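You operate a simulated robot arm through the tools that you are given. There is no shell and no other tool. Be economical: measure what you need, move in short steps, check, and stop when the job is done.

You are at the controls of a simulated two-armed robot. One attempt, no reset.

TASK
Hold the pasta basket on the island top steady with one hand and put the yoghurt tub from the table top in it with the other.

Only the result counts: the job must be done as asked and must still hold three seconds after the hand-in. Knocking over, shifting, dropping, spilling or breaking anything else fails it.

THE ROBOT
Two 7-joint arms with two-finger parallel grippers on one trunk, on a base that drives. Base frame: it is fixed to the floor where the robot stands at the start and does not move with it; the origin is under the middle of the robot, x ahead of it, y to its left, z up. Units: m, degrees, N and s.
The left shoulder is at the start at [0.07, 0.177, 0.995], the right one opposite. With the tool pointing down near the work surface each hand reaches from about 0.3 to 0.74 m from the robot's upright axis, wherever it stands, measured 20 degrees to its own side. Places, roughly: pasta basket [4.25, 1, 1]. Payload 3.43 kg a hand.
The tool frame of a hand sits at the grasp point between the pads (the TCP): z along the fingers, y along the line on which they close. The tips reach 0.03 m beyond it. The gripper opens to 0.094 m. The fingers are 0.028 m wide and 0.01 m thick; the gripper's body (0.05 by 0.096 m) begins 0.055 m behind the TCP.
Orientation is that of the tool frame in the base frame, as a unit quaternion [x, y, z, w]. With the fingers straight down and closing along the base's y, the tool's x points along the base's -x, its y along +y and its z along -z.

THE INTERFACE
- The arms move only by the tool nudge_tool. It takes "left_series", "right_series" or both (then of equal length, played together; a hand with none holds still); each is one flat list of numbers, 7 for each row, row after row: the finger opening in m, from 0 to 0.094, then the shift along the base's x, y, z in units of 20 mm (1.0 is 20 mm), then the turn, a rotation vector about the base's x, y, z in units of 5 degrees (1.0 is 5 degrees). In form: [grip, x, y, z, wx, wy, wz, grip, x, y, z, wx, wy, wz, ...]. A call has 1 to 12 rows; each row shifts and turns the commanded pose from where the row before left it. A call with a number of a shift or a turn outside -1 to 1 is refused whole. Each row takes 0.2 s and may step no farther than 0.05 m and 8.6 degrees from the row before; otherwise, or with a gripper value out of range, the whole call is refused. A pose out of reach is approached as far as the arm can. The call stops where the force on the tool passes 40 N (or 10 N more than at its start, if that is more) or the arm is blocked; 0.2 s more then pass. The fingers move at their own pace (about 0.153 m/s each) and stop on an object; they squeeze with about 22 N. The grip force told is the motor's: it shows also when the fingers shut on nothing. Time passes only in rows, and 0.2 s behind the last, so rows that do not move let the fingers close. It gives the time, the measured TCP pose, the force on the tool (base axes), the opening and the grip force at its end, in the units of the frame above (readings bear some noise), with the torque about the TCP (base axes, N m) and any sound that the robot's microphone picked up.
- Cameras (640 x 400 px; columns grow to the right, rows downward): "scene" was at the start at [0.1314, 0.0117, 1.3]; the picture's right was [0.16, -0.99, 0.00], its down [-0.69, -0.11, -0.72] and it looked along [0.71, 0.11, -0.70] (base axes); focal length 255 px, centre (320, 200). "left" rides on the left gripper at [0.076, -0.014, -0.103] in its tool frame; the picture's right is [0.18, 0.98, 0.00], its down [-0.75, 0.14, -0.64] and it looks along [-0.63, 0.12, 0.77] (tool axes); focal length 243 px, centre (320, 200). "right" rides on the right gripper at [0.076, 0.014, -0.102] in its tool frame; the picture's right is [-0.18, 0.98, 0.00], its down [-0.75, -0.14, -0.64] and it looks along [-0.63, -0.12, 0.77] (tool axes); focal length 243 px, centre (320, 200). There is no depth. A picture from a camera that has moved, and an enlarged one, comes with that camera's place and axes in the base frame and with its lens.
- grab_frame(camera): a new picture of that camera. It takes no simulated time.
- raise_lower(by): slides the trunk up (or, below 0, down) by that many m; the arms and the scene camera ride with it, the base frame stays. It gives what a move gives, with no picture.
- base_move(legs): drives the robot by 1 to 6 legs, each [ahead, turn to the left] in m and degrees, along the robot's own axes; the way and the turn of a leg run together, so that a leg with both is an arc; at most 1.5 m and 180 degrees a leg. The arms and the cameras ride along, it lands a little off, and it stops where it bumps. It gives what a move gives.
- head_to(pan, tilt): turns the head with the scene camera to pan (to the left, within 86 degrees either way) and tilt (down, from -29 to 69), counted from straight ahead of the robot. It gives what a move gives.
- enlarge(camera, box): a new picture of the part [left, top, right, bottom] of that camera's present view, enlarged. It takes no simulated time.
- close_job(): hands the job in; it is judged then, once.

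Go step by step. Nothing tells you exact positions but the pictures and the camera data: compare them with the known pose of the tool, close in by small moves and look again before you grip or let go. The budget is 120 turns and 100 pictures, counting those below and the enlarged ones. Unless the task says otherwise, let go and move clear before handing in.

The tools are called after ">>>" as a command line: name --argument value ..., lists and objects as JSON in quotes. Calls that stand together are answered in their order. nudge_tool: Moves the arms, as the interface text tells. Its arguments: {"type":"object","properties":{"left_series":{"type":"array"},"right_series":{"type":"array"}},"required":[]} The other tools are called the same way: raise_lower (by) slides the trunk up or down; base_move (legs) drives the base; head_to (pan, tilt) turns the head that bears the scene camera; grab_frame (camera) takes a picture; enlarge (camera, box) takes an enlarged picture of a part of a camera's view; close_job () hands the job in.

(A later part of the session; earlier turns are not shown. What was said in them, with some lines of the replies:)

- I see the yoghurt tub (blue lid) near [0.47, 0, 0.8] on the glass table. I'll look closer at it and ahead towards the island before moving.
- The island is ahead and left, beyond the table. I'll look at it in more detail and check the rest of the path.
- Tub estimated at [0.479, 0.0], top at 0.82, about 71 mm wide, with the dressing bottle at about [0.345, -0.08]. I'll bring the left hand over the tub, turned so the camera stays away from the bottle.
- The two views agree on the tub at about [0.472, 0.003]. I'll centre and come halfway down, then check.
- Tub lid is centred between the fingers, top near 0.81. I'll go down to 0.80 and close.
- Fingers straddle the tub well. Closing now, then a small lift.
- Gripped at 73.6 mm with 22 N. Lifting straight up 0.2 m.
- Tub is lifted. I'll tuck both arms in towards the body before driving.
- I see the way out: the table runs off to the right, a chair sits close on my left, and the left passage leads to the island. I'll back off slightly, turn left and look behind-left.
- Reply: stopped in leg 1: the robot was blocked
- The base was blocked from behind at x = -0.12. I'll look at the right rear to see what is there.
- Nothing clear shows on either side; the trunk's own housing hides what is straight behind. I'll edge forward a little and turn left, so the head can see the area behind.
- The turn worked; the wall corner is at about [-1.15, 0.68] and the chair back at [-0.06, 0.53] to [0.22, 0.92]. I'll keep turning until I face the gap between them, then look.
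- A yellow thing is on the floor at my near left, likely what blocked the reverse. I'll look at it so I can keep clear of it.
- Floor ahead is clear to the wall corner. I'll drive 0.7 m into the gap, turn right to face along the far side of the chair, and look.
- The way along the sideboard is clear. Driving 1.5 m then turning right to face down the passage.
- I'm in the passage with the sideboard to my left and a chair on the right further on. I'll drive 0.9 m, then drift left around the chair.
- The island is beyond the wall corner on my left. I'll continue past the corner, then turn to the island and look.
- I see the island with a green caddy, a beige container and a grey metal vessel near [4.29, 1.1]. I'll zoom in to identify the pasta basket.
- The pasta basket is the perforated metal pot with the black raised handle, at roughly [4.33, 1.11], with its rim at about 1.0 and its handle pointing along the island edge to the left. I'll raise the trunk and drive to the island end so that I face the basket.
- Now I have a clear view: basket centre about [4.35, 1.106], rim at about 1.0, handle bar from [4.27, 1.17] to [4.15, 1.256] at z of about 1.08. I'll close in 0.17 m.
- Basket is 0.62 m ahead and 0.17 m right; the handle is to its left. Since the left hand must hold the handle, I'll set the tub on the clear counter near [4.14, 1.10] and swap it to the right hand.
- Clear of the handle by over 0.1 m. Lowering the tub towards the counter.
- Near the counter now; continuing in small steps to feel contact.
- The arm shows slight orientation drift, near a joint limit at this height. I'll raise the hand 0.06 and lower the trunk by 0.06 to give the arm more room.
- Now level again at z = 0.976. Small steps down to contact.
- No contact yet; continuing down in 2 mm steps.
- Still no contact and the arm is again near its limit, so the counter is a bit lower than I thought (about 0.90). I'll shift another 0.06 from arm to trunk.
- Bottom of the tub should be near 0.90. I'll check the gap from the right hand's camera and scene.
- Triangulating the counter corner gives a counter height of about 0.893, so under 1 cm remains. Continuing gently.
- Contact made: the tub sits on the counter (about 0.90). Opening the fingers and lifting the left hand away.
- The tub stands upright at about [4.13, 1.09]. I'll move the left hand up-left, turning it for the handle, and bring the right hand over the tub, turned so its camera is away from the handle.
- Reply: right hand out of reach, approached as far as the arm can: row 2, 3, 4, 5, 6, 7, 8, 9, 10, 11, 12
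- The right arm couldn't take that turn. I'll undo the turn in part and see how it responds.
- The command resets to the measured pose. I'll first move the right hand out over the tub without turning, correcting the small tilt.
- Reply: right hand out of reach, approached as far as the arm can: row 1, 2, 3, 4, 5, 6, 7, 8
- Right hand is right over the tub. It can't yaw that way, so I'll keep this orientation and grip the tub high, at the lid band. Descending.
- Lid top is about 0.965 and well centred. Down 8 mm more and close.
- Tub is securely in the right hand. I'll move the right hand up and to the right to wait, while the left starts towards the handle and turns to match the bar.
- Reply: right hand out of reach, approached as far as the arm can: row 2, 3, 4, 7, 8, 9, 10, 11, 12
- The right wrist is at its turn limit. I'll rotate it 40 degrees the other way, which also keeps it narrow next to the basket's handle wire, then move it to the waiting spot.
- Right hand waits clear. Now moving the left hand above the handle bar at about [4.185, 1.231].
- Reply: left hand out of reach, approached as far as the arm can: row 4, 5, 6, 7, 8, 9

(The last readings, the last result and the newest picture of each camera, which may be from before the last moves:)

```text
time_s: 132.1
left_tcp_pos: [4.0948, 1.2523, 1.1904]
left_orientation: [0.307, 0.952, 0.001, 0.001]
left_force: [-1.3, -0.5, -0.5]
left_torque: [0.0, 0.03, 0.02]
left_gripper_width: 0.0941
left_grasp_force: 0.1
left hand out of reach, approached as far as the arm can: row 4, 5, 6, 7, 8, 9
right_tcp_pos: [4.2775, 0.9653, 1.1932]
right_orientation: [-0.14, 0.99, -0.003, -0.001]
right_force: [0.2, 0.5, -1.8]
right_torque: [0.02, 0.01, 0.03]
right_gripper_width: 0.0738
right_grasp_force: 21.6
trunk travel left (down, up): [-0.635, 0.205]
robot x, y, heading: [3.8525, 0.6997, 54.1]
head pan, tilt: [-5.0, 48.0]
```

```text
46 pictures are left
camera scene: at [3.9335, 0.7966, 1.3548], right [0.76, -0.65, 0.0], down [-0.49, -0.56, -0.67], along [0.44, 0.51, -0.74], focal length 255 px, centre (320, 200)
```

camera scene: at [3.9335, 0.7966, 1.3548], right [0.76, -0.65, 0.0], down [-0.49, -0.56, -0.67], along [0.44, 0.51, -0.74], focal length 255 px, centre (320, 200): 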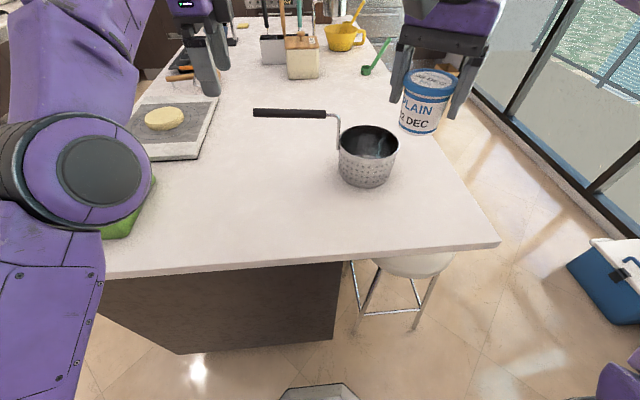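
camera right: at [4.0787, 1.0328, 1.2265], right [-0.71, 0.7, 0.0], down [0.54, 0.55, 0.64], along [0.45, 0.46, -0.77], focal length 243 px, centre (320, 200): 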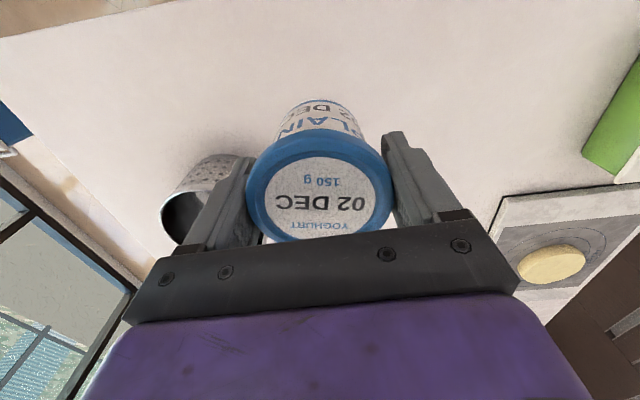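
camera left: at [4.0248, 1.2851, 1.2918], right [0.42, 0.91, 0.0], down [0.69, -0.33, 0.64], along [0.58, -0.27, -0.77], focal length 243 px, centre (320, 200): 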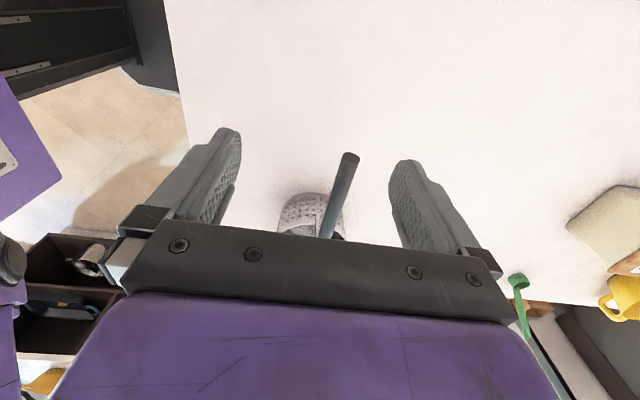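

The left arm is near its reach limit at this height. I'll raise the trunk 0.06 m, lower the left hand to just above bar height, and move in.

>>> raise_lower --by 0.06

>>> nudge_tool --left_series '[0.094, 0, 0, -1, 0, 0, 0, 0.094, 0, 0, -1, 0, 0, 0, 0.094, 0, 0, -1, 0, 0, 0, 0.094, 0, 0, -1, 0, 0, 0, 0.094, 0, 0, -1, 0, 0, 0, 0.094, 0, 0, -0.6, 0, 0, 0, 0.094, 0.8, -0.2, 0, 0, 0, 0, 0.094, 0.8, -0.2, 0, 0, 0, 0, 0.094, 0.8, -0.2, 0, 0, 0, 0, 0.094, 0.8, -0.2, 0, 0, 0, 0]'

>>> grab_frame --camera "left"

>>> grab_frame --camera "scene"

```text
time_s: 133.1
left_tcp_pos: [4.096, 1.2535, 1.2507]
left_orientation: [0.306, 0.952, 0.001, 0.0]
left_force: [-1.2, 0.5, 0.3]
left_torque: [0.0, -0.04, 0.03]
left_gripper_width: 0.0939
left_grasp_force: 0.1
right_tcp_pos: [4.2782, 0.9673, 1.2534]
right_orientation: [-0.14, 0.99, -0.003, -0.002]
right_force: [0.4, -0.3, -1.9]
right_torque: [0.02, -0.01, 0.0]
right_gripper_width: 0.0735
right_grasp_force: 21.9
trunk travel left (down, up): [-0.695, 0.145]
robot x, y, heading: [3.8546, 0.6968, 54.2]
head pan, tilt: [-5.0, 48.0]
```

```text
time_s: 135.3
left_tcp_pos: [4.1595, 1.2385, 1.1393]
left_orientation: [0.307, 0.952, 0.002, 0.0]
left_force: [0.7, 0.5, -0.5]
left_torque: [-0.03, -0.02, 0.02]
left_gripper_width: 0.0938
left_grasp_force: 0.0
right_tcp_pos: [4.2792, 0.9659, 1.2536]
right_orientation: [-0.139, 0.99, -0.003, -0.002]
right_force: [0.2, 0.2, -1.6]
right_torque: [0.01, -0.01, 0.02]
right_gripper_width: 0.0732
right_grasp_force: 22.0
trunk travel left (down, up): [-0.695, 0.145]
robot x, y, heading: [3.8511, 0.6979, 54.1]
head pan, tilt: [-5.0, 48.0]
```

```text
45 pictures are left
camera left: at [4.0898, 1.2696, 1.2407], right [0.42, 0.91, 0.0], down [0.69, -0.33, 0.64], along [0.58, -0.27, -0.77], focal length 243 px, centre (320, 200)
```

left: 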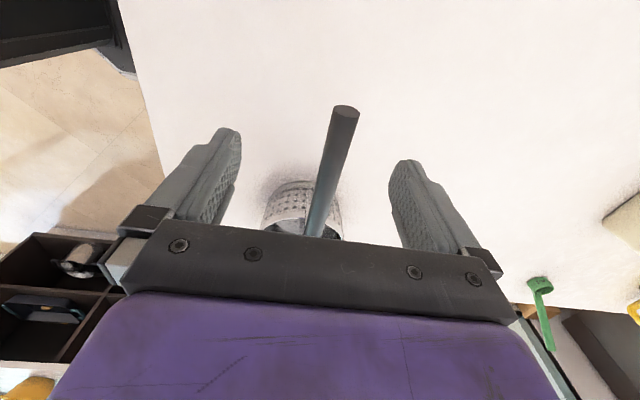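

```text
44 pictures are left
camera scene: at [3.935, 0.7964, 1.4147], right [0.76, -0.65, 0.0], down [-0.49, -0.56, -0.67], along [0.44, 0.51, -0.74], focal length 255 px, centre (320, 200)
```

scene: 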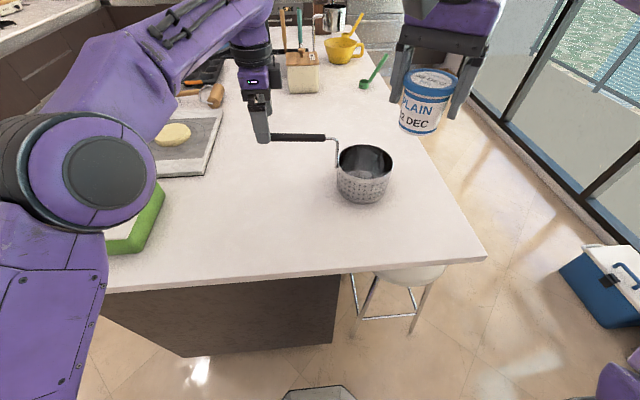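

The bar lies between the left fingers as planned. Before lowering, I'll check the left elbow's clearance over the green caddy.

>>> head_to --pan 45 --tilt 45

>>> grab_frame --camera "scene"

```text
time_s: 136.4
left_tcp_pos: [4.1599, 1.2378, 1.1402]
left_orientation: [0.307, 0.952, 0.001, 0.0]
left_force: [0.0, -0.5, -0.6]
left_torque: [0.02, -0.02, 0.0]
left_gripper_width: 0.094
left_grasp_force: 0.0
right_tcp_pos: [4.2778, 0.9671, 1.2522]
right_orientation: [-0.14, 0.99, -0.003, -0.002]
right_force: [0.3, 0.2, -0.8]
right_torque: [0.03, -0.01, 0.02]
right_gripper_width: 0.0733
right_grasp_force: 21.5
trunk travel left (down, up): [-0.695, 0.145]
robot x, y, heading: [3.8529, 0.6952, 54.0]
head pan, tilt: [45.0, 45.0]
```

```text
43 pictures are left
camera scene: at [3.8695, 0.8173, 1.4189], right [0.99, 0.16, 0.0], down [0.11, -0.7, -0.71], along [-0.11, 0.7, -0.71], focal length 255 px, centre (320, 200)
```

scene: 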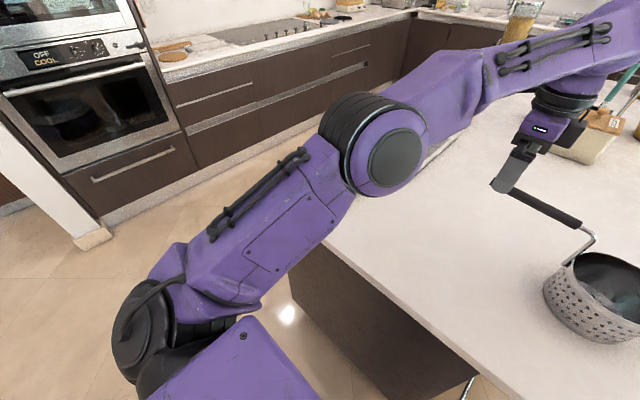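

The elbow is at z of about 1.28, well above the caddy. Lowering the left hand so the bar sits between the fingers at [4.183, 1.233, 1.083].

>>> nudge_tool --left_series '[0.094, 0.6, -0.13, 0, 0, 0, 0, 0.094, 0.6, -0.13, -0.5, 0, 0, 0, 0.094, 0, 0, -0.8, 0, 0, 0, 0.094, 0, 0, -0.8, 0, 0, 0, 0.094, 0, 0, -0.7, 0, 0, 0]'

>>> grab_frame --camera "left"

>>> head_to --pan 0 --tilt 42

>>> enlarge --camera "scene" --box '[220, 60, 440, 220]'

```text
time_s: 137.6
left_tcp_pos: [4.1863, 1.2327, 1.0808]
left_orientation: [0.307, 0.952, 0.001, 0.0]
left_force: [-0.1, 0.3, 0.4]
left_torque: [0.04, -0.02, -0.03]
left_gripper_width: 0.0942
left_grasp_force: 0.1
right_tcp_pos: [4.278, 0.9668, 1.2525]
right_orientation: [-0.14, 0.99, -0.002, -0.001]
right_force: [0.2, -0.2, -1.0]
right_torque: [0.02, -0.02, -0.06]
right_gripper_width: 0.0734
right_grasp_force: 22.1
trunk travel left (down, up): [-0.695, 0.145]
robot x, y, heading: [3.8521, 0.6985, 54.3]
head pan, tilt: [45.0, 45.0]
```

```text
42 pictures are left
camera left: at [4.1155, 1.2651, 1.1819], right [0.42, 0.91, 0.0], down [0.69, -0.33, 0.64], along [0.58, -0.27, -0.77], focal length 243 px, centre (320, 200)
```

left: 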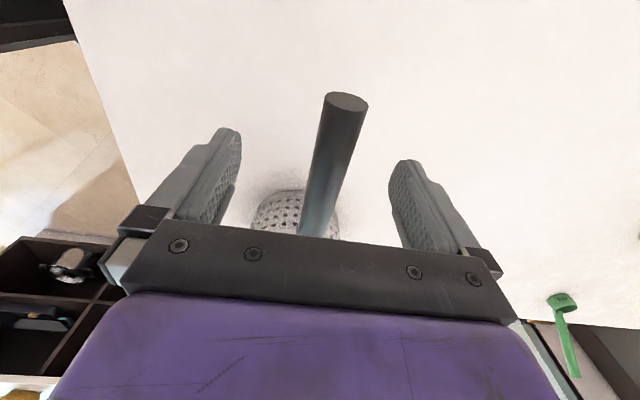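

```text
time_s: 138.8
left_tcp_pos: [4.1851, 1.2336, 1.0813]
left_orientation: [0.307, 0.952, 0.001, 0.0]
left_force: [-0.4, -0.3, 0.3]
left_torque: [0.04, -0.03, -0.01]
left_gripper_width: 0.0941
left_grasp_force: 0.1
right_tcp_pos: [4.2771, 0.9667, 1.253]
right_orientation: [-0.14, 0.99, -0.003, -0.001]
right_force: [-0.3, 0.0, -1.5]
right_torque: [0.02, 0.01, 0.03]
right_gripper_width: 0.0735
right_grasp_force: 21.8
trunk travel left (down, up): [-0.695, 0.145]
robot x, y, heading: [3.8562, 0.6972, 54.2]
head pan, tilt: [0.0, 42.0]
```

```text
2.50 times, centred on (330, 140) of scene
camera zoom: at [3.9312, 0.8049, 1.4232], right [0.81, -0.58, 0.0], down [-0.39, -0.54, -0.74], along [0.43, 0.6, -0.67], focal length 638 px, centre (295, 350)
```

zoom: 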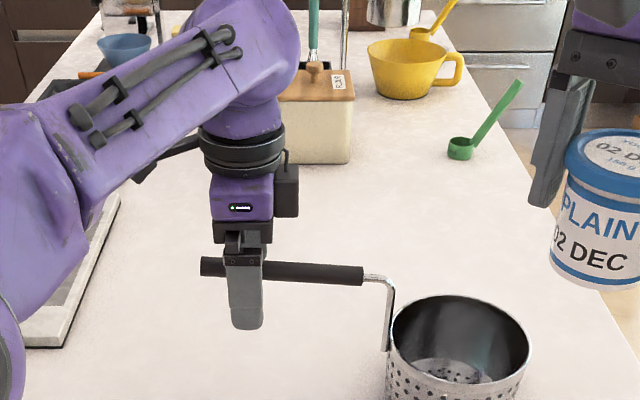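

The bar is centred between the fingers to within a couple of millimetres. Closing the left hand on the handle.

>>> nudge_tool --left_series '[0.06, 0, 0, 0, 0, 0, 0, 0.035, 0, 0, 0, 0, 0, 0, 0.02, 0, 0, 0, 0, 0, 0, 0.01, 0, 0, 0, 0, 0, 0, 0.01, 0, 0, 0, 0, 0, 0]'

>>> grab_frame --camera "left"

>>> enlarge --camera "scene" --box '[220, 60, 440, 220]'

```text
time_s: 140.0
left_tcp_pos: [4.1854, 1.2324, 1.0814]
left_orientation: [0.307, 0.952, 0.001, 0.0]
left_force: [-0.5, -0.2, -0.5]
left_torque: [0.01, 0.02, 0.09]
left_gripper_width: 0.0255
left_grasp_force: 22.3
right_tcp_pos: [4.2773, 0.9671, 1.2536]
right_orientation: [-0.141, 0.99, -0.003, -0.001]
right_force: [-0.2, 0.1, -2.1]
right_torque: [0.01, 0.01, -0.02]
right_gripper_width: 0.073
right_grasp_force: 21.9
trunk travel left (down, up): [-0.695, 0.145]
robot x, y, heading: [3.8556, 0.6951, 54.1]
head pan, tilt: [0.0, 42.0]
```

```text
40 pictures are left
camera left: at [4.1151, 1.2648, 1.1824], right [0.42, 0.91, 0.0], down [0.69, -0.33, 0.64], along [0.58, -0.27, -0.77], focal length 243 px, centre (320, 200)
```

left: 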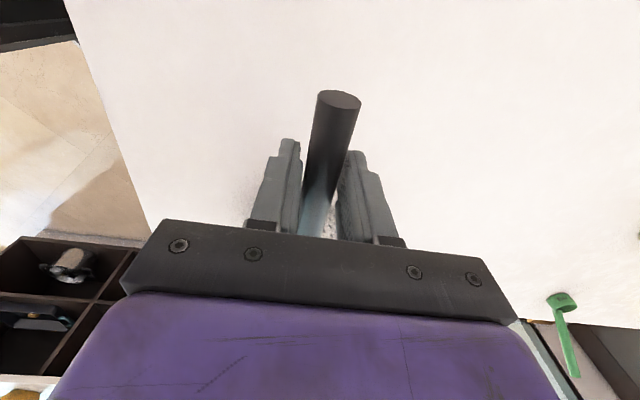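

```text
2.50 times, centred on (330, 140) of scene
camera zoom: at [3.9314, 0.8049, 1.4232], right [0.81, -0.58, 0.0], down [-0.39, -0.54, -0.74], along [0.43, 0.6, -0.67], focal length 638 px, centre (295, 350)
```

zoom: 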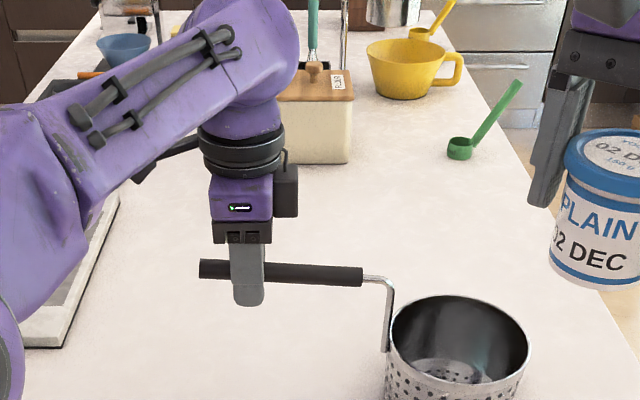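

The basket handle is held (22 N, 25 mm). Basket centre is at about [4.361, 1.11]; moving the tub over it at a safe height.

>>> nudge_tool --right_series '[0.04, 0.525, 0.894, 0, 0, 0, 0, 0.04, 0.525, 0.894, 0, 0, 0, 0, 0.04, 0.525, 0.894, 0, 0, 0, 0, 0.04, 0.525, 0.894, 0, 0, 0, 0, 0.04, 0.525, 0.894, 0, 0, 0, 0, 0.04, 0.525, 0.894, 0, 0, 0, 0, 0.04, 0.525, 0.894, 0, 0, 0, 0, 0.04, 0.525, 0.894, 0, 0, 0, 0]'

>>> grab_frame --camera "right"

>>> grab_frame --camera "scene"

```text
time_s: 141.8
left_tcp_pos: [4.1851, 1.2317, 1.0814]
left_orientation: [0.306, 0.952, 0.001, 0.0]
left_force: [-0.1, -0.3, 0.5]
left_torque: [-0.03, -0.01, 0.02]
left_gripper_width: 0.0254
left_grasp_force: 22.2
right_tcp_pos: [4.3317, 1.0552, 1.2545]
right_orientation: [-0.137, 0.991, 0.0, 0.0]
right_force: [0.3, 0.3, -0.8]
right_torque: [0.01, 0.0, -0.02]
right_gripper_width: 0.0735
right_grasp_force: 21.4
right hand out of reach, approached as far as the arm can: row 6, 7, 8
trunk travel left (down, up): [-0.695, 0.145]
robot x, y, heading: [3.8488, 0.6986, 53.9]
head pan, tilt: [0.0, 42.0]
```

```text
38 pictures are left
camera right: at [4.2534, 1.0469, 1.3583], right [-0.09, 1.0, 0.0], down [0.76, 0.07, 0.64], along [0.64, 0.06, -0.77], focal length 243 px, centre (320, 200)
```

right: 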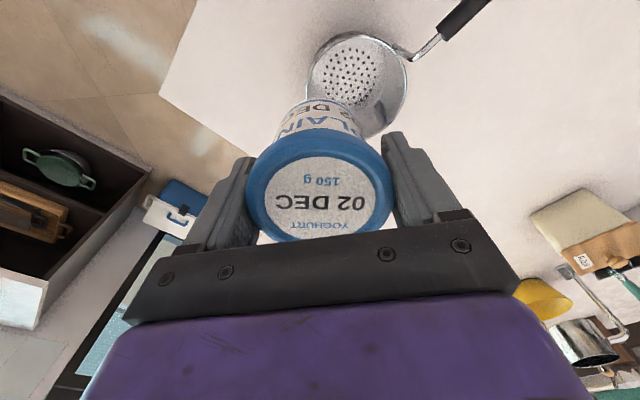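

```text
37 pictures are left
camera scene: at [3.9313, 0.8048, 1.4232], right [0.81, -0.58, 0.0], down [-0.39, -0.54, -0.74], along [0.43, 0.6, -0.67], focal length 255 px, centre (320, 200)
```

scene: 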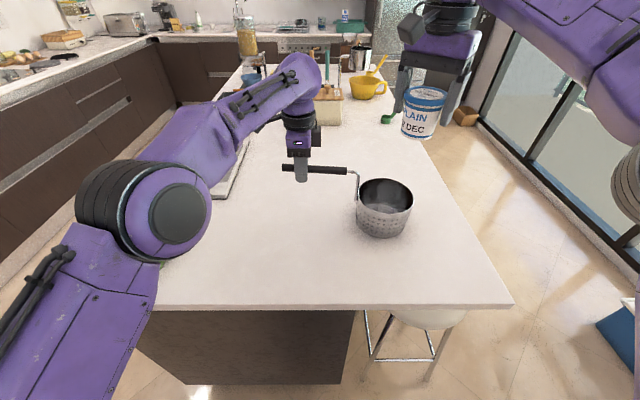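

Out of reach that high; the fresh estimate of the basket centre is [4.355, 1.11]. I'll go lower first, then move over.

>>> nudge_tool --right_series '[0.04, 0, 0, -1, 0, 0, 0, 0.04, 0, 0, -1, 0, 0, 0, 0.04, 0, 0, -1, 0, 0, 0, 0.04, 0, 0, -1, 0, 0, 0, 0.04, 0.23, 0.55, -0.3, 0, 0, 0, 0.04, 0.23, 0.55, -0.3, 0, 0, 0, 0.04, 0.23, 0.55, -0.3, 0, 0, 0, 0.04, 0.23, 0.55, 0, 0, 0, 0, 0.04, 0.23, 0.55, 0, 0, 0, 0]'

>>> grab_frame --camera "right"

>>> enlarge --camera "scene" --box '[260, 80, 480, 260]'

```text
time_s: 143.8
left_tcp_pos: [4.1846, 1.233, 1.0808]
left_orientation: [0.307, 0.952, 0.001, 0.001]
left_force: [2.0, -0.6, 1.1]
left_torque: [-0.08, -0.14, -0.03]
left_gripper_width: 0.0254
left_grasp_force: 21.6
right_tcp_pos: [4.3539, 1.108, 1.1573]
right_orientation: [-0.14, 0.99, -0.003, -0.002]
right_force: [0.3, 0.0, -2.7]
right_torque: [-0.03, -0.01, 0.0]
right_gripper_width: 0.0734
right_grasp_force: 22.4
trunk travel left (down, up): [-0.695, 0.145]
robot x, y, heading: [3.854, 0.6972, 54.4]
head pan, tilt: [0.0, 42.0]
```

```text
36 pictures are left
camera right: at [4.2765, 1.1003, 1.2607], right [-0.1, 1.0, -0.01], down [0.76, 0.08, 0.64], along [0.64, 0.06, -0.77], focal length 243 px, centre (320, 200)
```

right: 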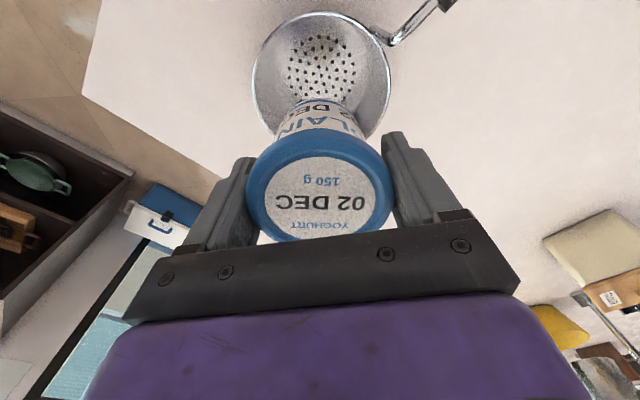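

```text
2.22 times, centred on (370, 170) of scene
camera zoom: at [3.931, 0.8056, 1.4232], right [0.81, -0.58, 0.0], down [-0.39, -0.54, -0.74], along [0.43, 0.6, -0.67], focal length 567 px, centre (209, 267)
```

zoom: 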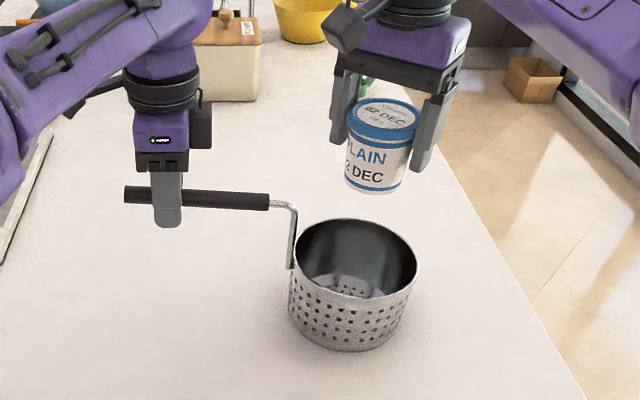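

The tub is centred over the basket to within a few millimetres. Lowering to just above the rim, then checking.

>>> nudge_tool --right_series '[0.04, 0.15, 0, -0.9, 0, 0, 0, 0.04, 0, 0, -0.9, 0, 0, 0, 0.04, 0, 0, -0.9, 0, 0, 0, 0.04, 0, 0, -0.9, 0, 0, 0, 0.04, 0, 0, -0.9, 0, 0, 0, 0.04, 0, 0, -0.9, 0, 0, 0]'

>>> grab_frame --camera "right"

>>> enlarge --camera "scene" --box '[260, 80, 480, 260]'

```text
time_s: 145.2
left_tcp_pos: [4.1846, 1.2328, 1.0823]
left_orientation: [0.307, 0.952, 0.001, 0.001]
left_force: [-0.3, 0.9, 0.9]
left_torque: [0.11, 0.09, 0.05]
left_gripper_width: 0.0255
left_grasp_force: 22.3
right_tcp_pos: [4.3574, 1.1086, 1.0487]
right_orientation: [-0.141, 0.99, -0.002, -0.001]
right_force: [-0.1, -0.8, -2.3]
right_torque: [-0.01, 0.03, 0.0]
right_gripper_width: 0.0737
right_grasp_force: 22.3
trunk travel left (down, up): [-0.695, 0.145]
robot x, y, heading: [3.8518, 0.6989, 54.2]
head pan, tilt: [0.0, 42.0]
```

```text
34 pictures are left
camera right: at [4.2807, 1.101, 1.1521], right [-0.1, 1.0, 0.0], down [0.76, 0.08, 0.64], along [0.64, 0.06, -0.77], focal length 243 px, centre (320, 200)
```

right: 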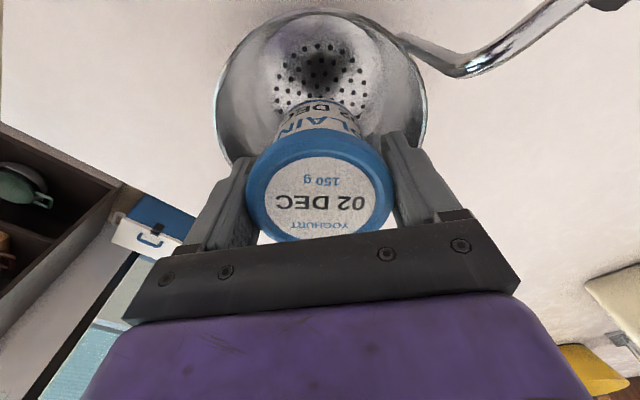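

```text
2.22 times, centred on (370, 170) of scene
camera zoom: at [3.9312, 0.8049, 1.4233], right [0.81, -0.58, 0.0], down [-0.39, -0.54, -0.74], along [0.43, 0.6, -0.67], focal length 567 px, centre (209, 267)
```

zoom: 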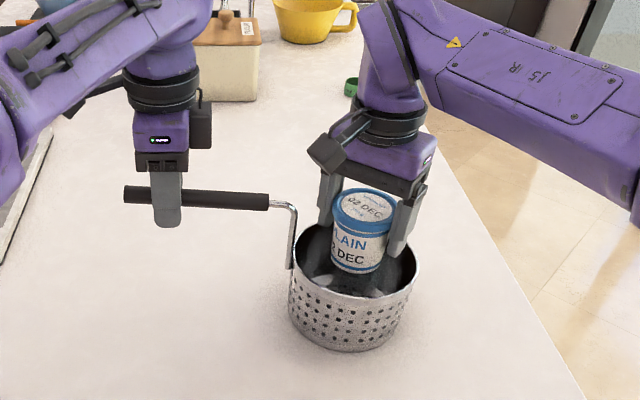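

Well centred in both views. Lowering the tub inside the basket another 45 mm.

>>> nudge_tool --right_series '[0.04, 0.15, 0, -0.6, 0, 0, 0, 0.04, 0, 0, -0.6, 0, 0, 0, 0.04, 0, 0, -0.6, 0, 0, 0, 0.04, 0, 0, -0.5, 0, 0, 0]'

>>> grab_frame --camera "right"

>>> enlarge --camera "scene" --box '[290, 110, 450, 250]'

```text
time_s: 146.2
left_tcp_pos: [4.1834, 1.2339, 1.0823]
left_orientation: [0.307, 0.952, 0.001, 0.0]
left_force: [-0.4, 0.7, 0.9]
left_torque: [0.05, 0.02, -0.02]
left_gripper_width: 0.0255
left_grasp_force: 22.2
right_tcp_pos: [4.3601, 1.1112, 1.0032]
right_orientation: [-0.14, 0.99, -0.003, -0.001]
right_force: [-0.1, -0.6, -2.5]
right_torque: [0.02, 0.01, 0.03]
right_gripper_width: 0.0732
right_grasp_force: 22.5
trunk travel left (down, up): [-0.695, 0.145]
robot x, y, heading: [3.852, 0.6959, 54.0]
head pan, tilt: [0.0, 42.0]
```

```text
32 pictures are left
camera right: at [4.2825, 1.1025, 1.1058], right [-0.1, 1.0, -0.01], down [0.76, 0.08, 0.64], along [0.64, 0.06, -0.77], focal length 243 px, centre (320, 200)
```

right: 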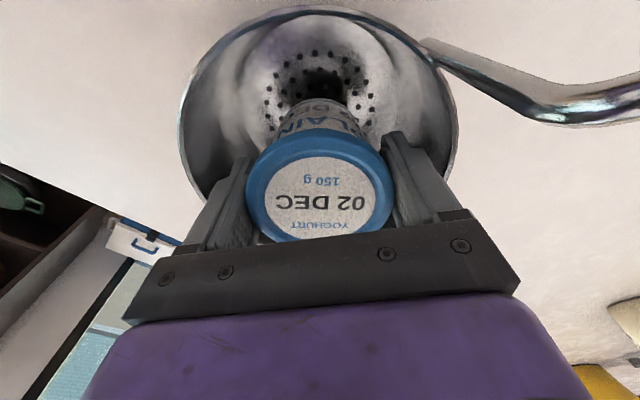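

```text
2.86 times, centred on (370, 180) of scene
camera zoom: at [3.931, 0.8049, 1.4233], right [0.81, -0.58, 0.0], down [-0.39, -0.54, -0.74], along [0.43, 0.6, -0.67], focal length 729 px, centre (177, 257)
```

zoom: 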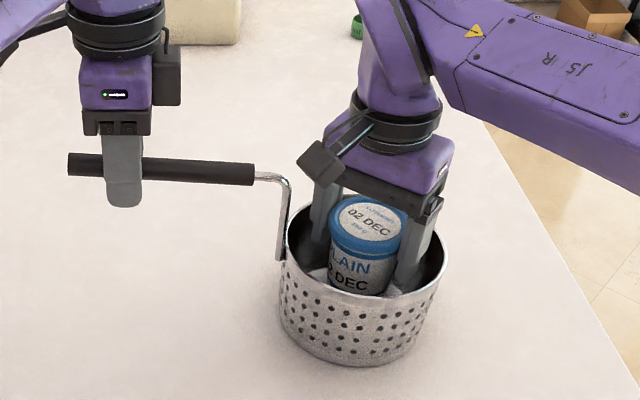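

Centred, with clearance to the handle wire. Lowering gently until the tub touches the basket floor.

>>> nudge_tool --right_series '[0.04, 0, 0, -0.3, 0, 0, 0, 0.04, 0, 0, -0.3, 0, 0, 0, 0.04, 0, 0, -0.3, 0, 0, 0, 0.04, 0, 0, -0.2, 0, 0, 0]'

>>> grab_frame --camera "right"

```text
time_s: 147.2
left_tcp_pos: [4.185, 1.2329, 1.0807]
left_orientation: [0.306, 0.952, 0.001, 0.001]
left_force: [-1.0, 0.3, 2.5]
left_torque: [-0.02, -0.03, 0.01]
left_gripper_width: 0.0254
left_grasp_force: 21.9
right_tcp_pos: [4.3593, 1.1095, 0.9809]
right_orientation: [-0.14, 0.99, -0.002, -0.002]
right_force: [0.4, -0.5, -2.3]
right_torque: [0.01, 0.02, 0.0]
right_gripper_width: 0.0734
right_grasp_force: 21.7
trunk travel left (down, up): [-0.695, 0.145]
robot x, y, heading: [3.8545, 0.6997, 54.2]
head pan, tilt: [0.0, 42.0]
```

```text
30 pictures are left
camera right: at [4.2822, 1.1014, 1.0843], right [-0.1, 1.0, -0.01], down [0.76, 0.08, 0.64], along [0.64, 0.06, -0.77], focal length 243 px, centre (320, 200)
```

right: 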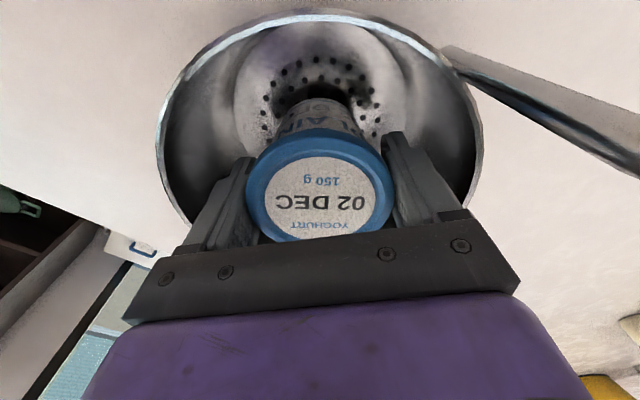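

>>> nudge_tool --right_series '[0.04, 0, 0, -0.15, 0, 0, 0, 0.04, 0, 0, -0.15, 0, 0, 0, 0.04, 0, 0, -0.15, 0, 0, 0, 0.04, 0, 0, 0, 0, 0, 0]'

```text
time_s: 148.2
left_tcp_pos: [4.1836, 1.2324, 1.0828]
left_orientation: [0.307, 0.952, 0.0, 0.0]
left_force: [0.0, 0.0, 1.8]
left_torque: [-0.03, -0.04, 0.01]
left_gripper_width: 0.0253
left_grasp_force: 22.1
right_tcp_pos: [4.3591, 1.1107, 0.9714]
right_orientation: [-0.139, 0.99, -0.003, -0.001]
right_force: [-0.2, 0.8, -1.2]
right_torque: [-0.02, 0.04, 0.03]
right_gripper_width: 0.0732
right_grasp_force: 22.3
trunk travel left (down, up): [-0.695, 0.145]
robot x, y, heading: [3.8524, 0.6992, 54.3]
head pan, tilt: [0.0, 42.0]
```

No firm contact yet; a few more millimetres.

>>> nudge_tool --right_series '[0.04, 0, 0, -0.12, 0, 0, 0, 0.04, 0, 0, -0.1, 0, 0, 0, 0.04, 0, 0, 0, 0, 0, 0]'

>>> enlarge --camera "scene" --box '[290, 110, 450, 250]'

```text
time_s: 149.0
left_tcp_pos: [4.1848, 1.2322, 1.0816]
left_orientation: [0.307, 0.952, 0.001, 0.0]
left_force: [-0.6, 0.0, 1.5]
left_torque: [-0.03, -0.02, 0.03]
left_gripper_width: 0.0253
left_grasp_force: 21.9
right_tcp_pos: [4.3585, 1.1107, 0.9663]
right_orientation: [-0.14, 0.99, -0.003, -0.001]
right_force: [0.1, -0.4, -1.9]
right_torque: [0.03, 0.01, 0.0]
right_gripper_width: 0.0734
right_grasp_force: 21.7
trunk travel left (down, up): [-0.695, 0.145]
robot x, y, heading: [3.8529, 0.695, 54.2]
head pan, tilt: [0.0, 42.0]
```

```text
2.86 times, centred on (370, 180) of scene
camera zoom: at [3.931, 0.8048, 1.4233], right [0.81, -0.58, 0.0], down [-0.39, -0.54, -0.74], along [0.43, 0.6, -0.67], focal length 729 px, centre (177, 257)
```

zoom: 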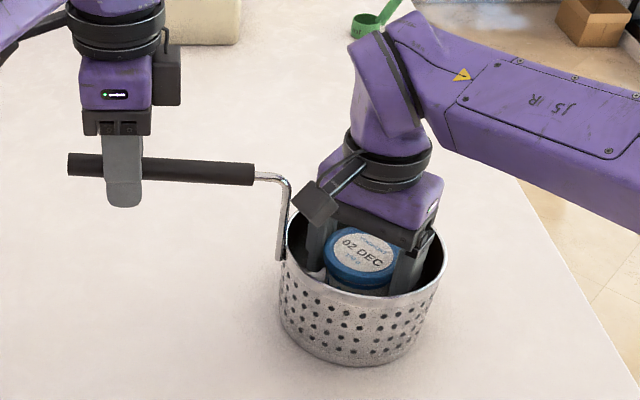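

Almost there; 4 mm more, then I'll release.

>>> nudge_tool --right_series '[0.04, 0, 0, -0.1, 0, 0, 0, 0.04, 0, 0, -0.1, 0, 0, 0, 0.04, 0, 0, 0, 0, 0, 0]'

```text
time_s: 149.8
left_tcp_pos: [4.1854, 1.2334, 1.081]
left_orientation: [0.306, 0.952, 0.0, 0.001]
left_force: [0.9, 0.2, -0.9]
left_torque: [0.14, 0.16, 0.08]
left_gripper_width: 0.0254
left_grasp_force: 21.9
right_tcp_pos: [4.3593, 1.1093, 0.9633]
right_orientation: [-0.14, 0.99, -0.002, -0.001]
right_force: [-0.7, 0.7, 2.8]
right_torque: [0.22, 0.03, 0.04]
right_gripper_width: 0.0734
right_grasp_force: 22.1
trunk travel left (down, up): [-0.695, 0.145]
robot x, y, heading: [3.8519, 0.6982, 54.2]
head pan, tilt: [0.0, 42.0]
```

The force turned upward: the tub rests on the basket floor. Opening the right fingers modestly and lifting straight up.

>>> nudge_tool --right_series '[0.088, 0, 0, 0, 0, 0, 0, 0.088, 0, 0, 0, 0, 0, 0, 0.088, 0, 0, 0.2, 0, 0, 0, 0.088, 0, 0, 0.4, 0, 0, 0, 0.088, 0, 0, 0.6, 0, 0, 0, 0.088, 0, 0, 0.8, 0, 0, 0, 0.088, 0, 0, 0.8, 0, 0, 0, 0.088, 0, 0, 0.8, 0, 0, 0, 0.088, 0, 0, 1, 0, 0, 0, 0.088, 0, 0, 1, 0, 0, 0]'

>>> grab_frame --camera "right"

>>> enlarge --camera "scene" --box '[260, 80, 480, 260]'

```text
time_s: 152.0
left_tcp_pos: [4.1847, 1.232, 1.0818]
left_orientation: [0.306, 0.952, 0.0, 0.001]
left_force: [0.5, -0.5, 2.3]
left_torque: [-0.1, -0.04, 0.03]
left_gripper_width: 0.0253
left_grasp_force: 22.1
right_tcp_pos: [4.3607, 1.1069, 1.0753]
right_orientation: [-0.14, 0.99, -0.003, -0.001]
right_force: [0.0, 0.6, -0.3]
right_torque: [0.01, 0.01, -0.02]
right_gripper_width: 0.0878
right_grasp_force: 0.1
trunk travel left (down, up): [-0.695, 0.145]
robot x, y, heading: [3.8548, 0.6982, 54.2]
head pan, tilt: [0.0, 42.0]
```

```text
28 pictures are left
camera right: at [4.2828, 1.1003, 1.1776], right [-0.1, 1.0, -0.01], down [0.76, 0.08, 0.64], along [0.64, 0.06, -0.77], focal length 243 px, centre (320, 200)
```

right: 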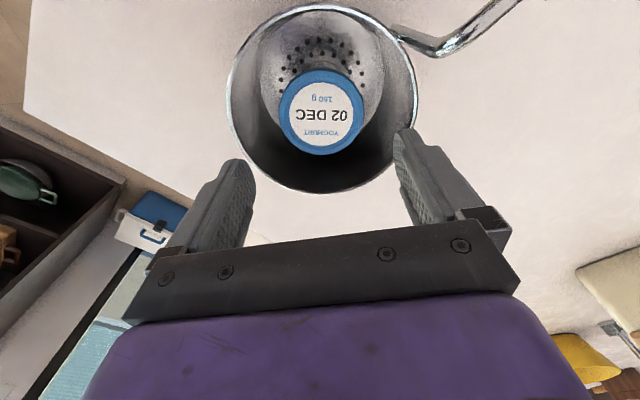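

```text
2.22 times, centred on (370, 170) of scene
camera zoom: at [3.9307, 0.8046, 1.4233], right [0.81, -0.58, 0.0], down [-0.39, -0.54, -0.74], along [0.43, 0.6, -0.67], focal length 567 px, centre (209, 267)
```

zoom: 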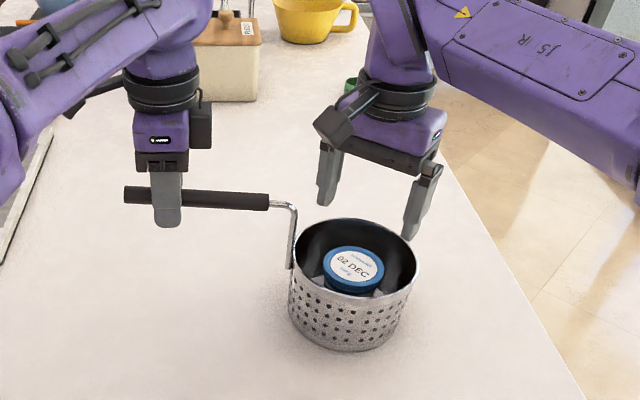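

The tub stands upright in the basket. I'll move the right hand up and away, then let go of the handle.

>>> nudge_tool --right_series '[0.088, 0, 0, 1, 0, 0, 0, 0.088, 0, 0, 1, 0, 0, 0, 0.088, 0, 0, 1, 0, 0, 0, 0.088, -0.3, -0.8, 0.3, 0, 0, 0, 0.088, -0.3, -0.8, 0.3, 0, 0, 0, 0.088, -0.3, -0.8, 0.3, 0, 0, 0, 0.088, -0.3, -0.8, 0.3, 0, 0, 0, 0.088, -0.3, -0.8, 0.3, 0, 0, 0, 0.088, -0.3, -0.8, 0, 0, 0, 0, 0.088, -0.3, -0.8, 0, 0, 0, 0, 0.088, -0.3, -0.8, 0, 0, 0, 0]'

>>> nudge_tool --left_series '[0.04, 0, 0, 0, 0, 0, 0, 0.07, 0, 0, 0, 0, 0, 0, 0.094, 0, 0, 0, 0, 0, 0, 0.094, 0, 0, 0, 0, 0, 0]'

>>> grab_frame --camera "left"

>>> enlarge --camera "scene" --box '[260, 80, 480, 260]'

```text
time_s: 154.4
left_tcp_pos: [4.1856, 1.2323, 1.0811]
left_orientation: [0.306, 0.952, 0.0, 0.0]
left_force: [-1.1, 0.1, 2.2]
left_torque: [0.05, 0.04, 0.01]
left_gripper_width: 0.0255
left_grasp_force: 22.0
right_tcp_pos: [4.3099, 0.9802, 1.1659]
right_orientation: [-0.14, 0.99, -0.003, -0.002]
right_force: [0.5, -0.3, -0.2]
right_torque: [-0.03, -0.02, 0.0]
right_gripper_width: 0.088
right_grasp_force: 0.0
trunk travel left (down, up): [-0.695, 0.145]
robot x, y, heading: [3.8526, 0.6956, 54.2]
head pan, tilt: [0.0, 42.0]
```

```text
time_s: 155.4
left_tcp_pos: [4.185, 1.2321, 1.0818]
left_orientation: [0.306, 0.952, 0.001, 0.001]
left_force: [-0.9, 0.5, -0.7]
left_torque: [-0.02, 0.0, 0.01]
left_gripper_width: 0.0941
left_grasp_force: 0.1
right_tcp_pos: [4.311, 0.9819, 1.1657]
right_orientation: [-0.14, 0.99, -0.003, -0.001]
right_force: [0.5, 0.0, -0.1]
right_torque: [-0.05, 0.0, 0.0]
right_gripper_width: 0.0879
right_grasp_force: 0.1
trunk travel left (down, up): [-0.695, 0.145]
robot x, y, heading: [3.8563, 0.6964, 54.1]
head pan, tilt: [0.0, 42.0]
```

```text
26 pictures are left
camera left: at [4.1149, 1.2645, 1.1826], right [0.42, 0.91, 0.0], down [0.69, -0.33, 0.64], along [0.58, -0.27, -0.77], focal length 243 px, centre (320, 200)
```

left: 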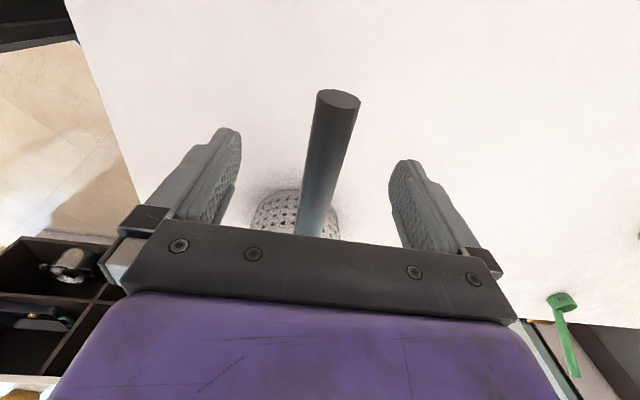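

```text
2.22 times, centred on (370, 170) of scene
camera zoom: at [3.931, 0.8046, 1.4233], right [0.81, -0.58, 0.0], down [-0.39, -0.54, -0.74], along [0.43, 0.6, -0.67], focal length 567 px, centre (209, 267)
```

zoom: 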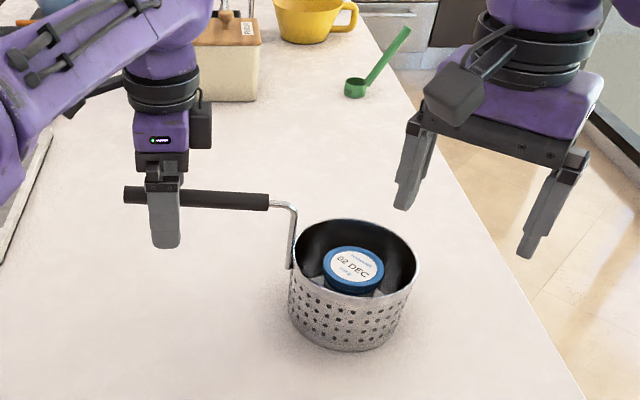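

The handle is free and the basket stays put. Lifting the left hand straight up and then drawing it away to the left.

>>> nudge_tool --left_series '[0.094, 0, 0, 0.6, 0, 0, 0, 0.094, 0, 0, 0.8, 0, 0, 0, 0.094, 0, 0, 0.8, 0, 0, 0, 0.094, -0.4, 0.1, 0.6, 0, 0, 0, 0.094, -0.8, 0.2, 0, 0, 0, 0, 0.094, -0.8, 0.2, 0, 0, 0, 0, 0.094, -0.8, 0.2, 0, 0, 0, 0, 0.094, -0.8, 0.2, 0, 0, 0, 0, 0.094, -0.8, 0.2, 0, 0, 0, 0]'

>>> grab_frame --camera "scene"

```text
time_s: 157.4
left_tcp_pos: [4.0957, 1.2538, 1.139]
left_orientation: [0.306, 0.952, 0.001, 0.001]
left_force: [0.0, -0.2, 0.1]
left_torque: [0.0, 0.02, 0.0]
left_gripper_width: 0.094
left_grasp_force: 0.1
right_tcp_pos: [4.3109, 0.9817, 1.1658]
right_orientation: [-0.14, 0.99, -0.003, -0.001]
right_force: [0.3, 0.0, 0.0]
right_torque: [0.01, -0.03, 0.01]
right_gripper_width: 0.0882
right_grasp_force: 0.1
trunk travel left (down, up): [-0.695, 0.145]
robot x, y, heading: [3.851, 0.6983, 54.2]
head pan, tilt: [0.0, 42.0]
```

```text
24 pictures are left
camera scene: at [3.93, 0.8048, 1.4233], right [0.81, -0.58, 0.0], down [-0.39, -0.54, -0.74], along [0.43, 0.6, -0.67], focal length 255 px, centre (320, 200)
```

scene: 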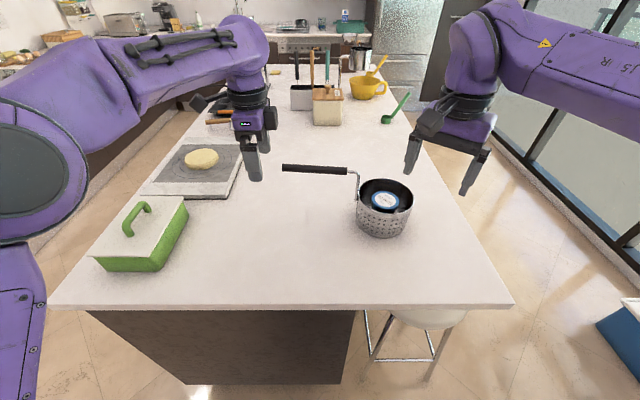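

The tub stands in the basket, both hands are clear, and everything else on the island is in place, so I'm handing in.

>>> close_job

```text
The job is handed in.
```

The yoghurt tub is standing upright in the pasta basket on the island. I held the basket by its handle with the left hand while the right hand put the tub in. Both hands then let go and moved clear, and the job is handed in.

Early on, while backing away from the table, the base was blocked after about 0.12 m. I never saw what stopped it. In later pictures the chairs and floor around there looked undisturbed, but I can't rule out that it touched something out of view.
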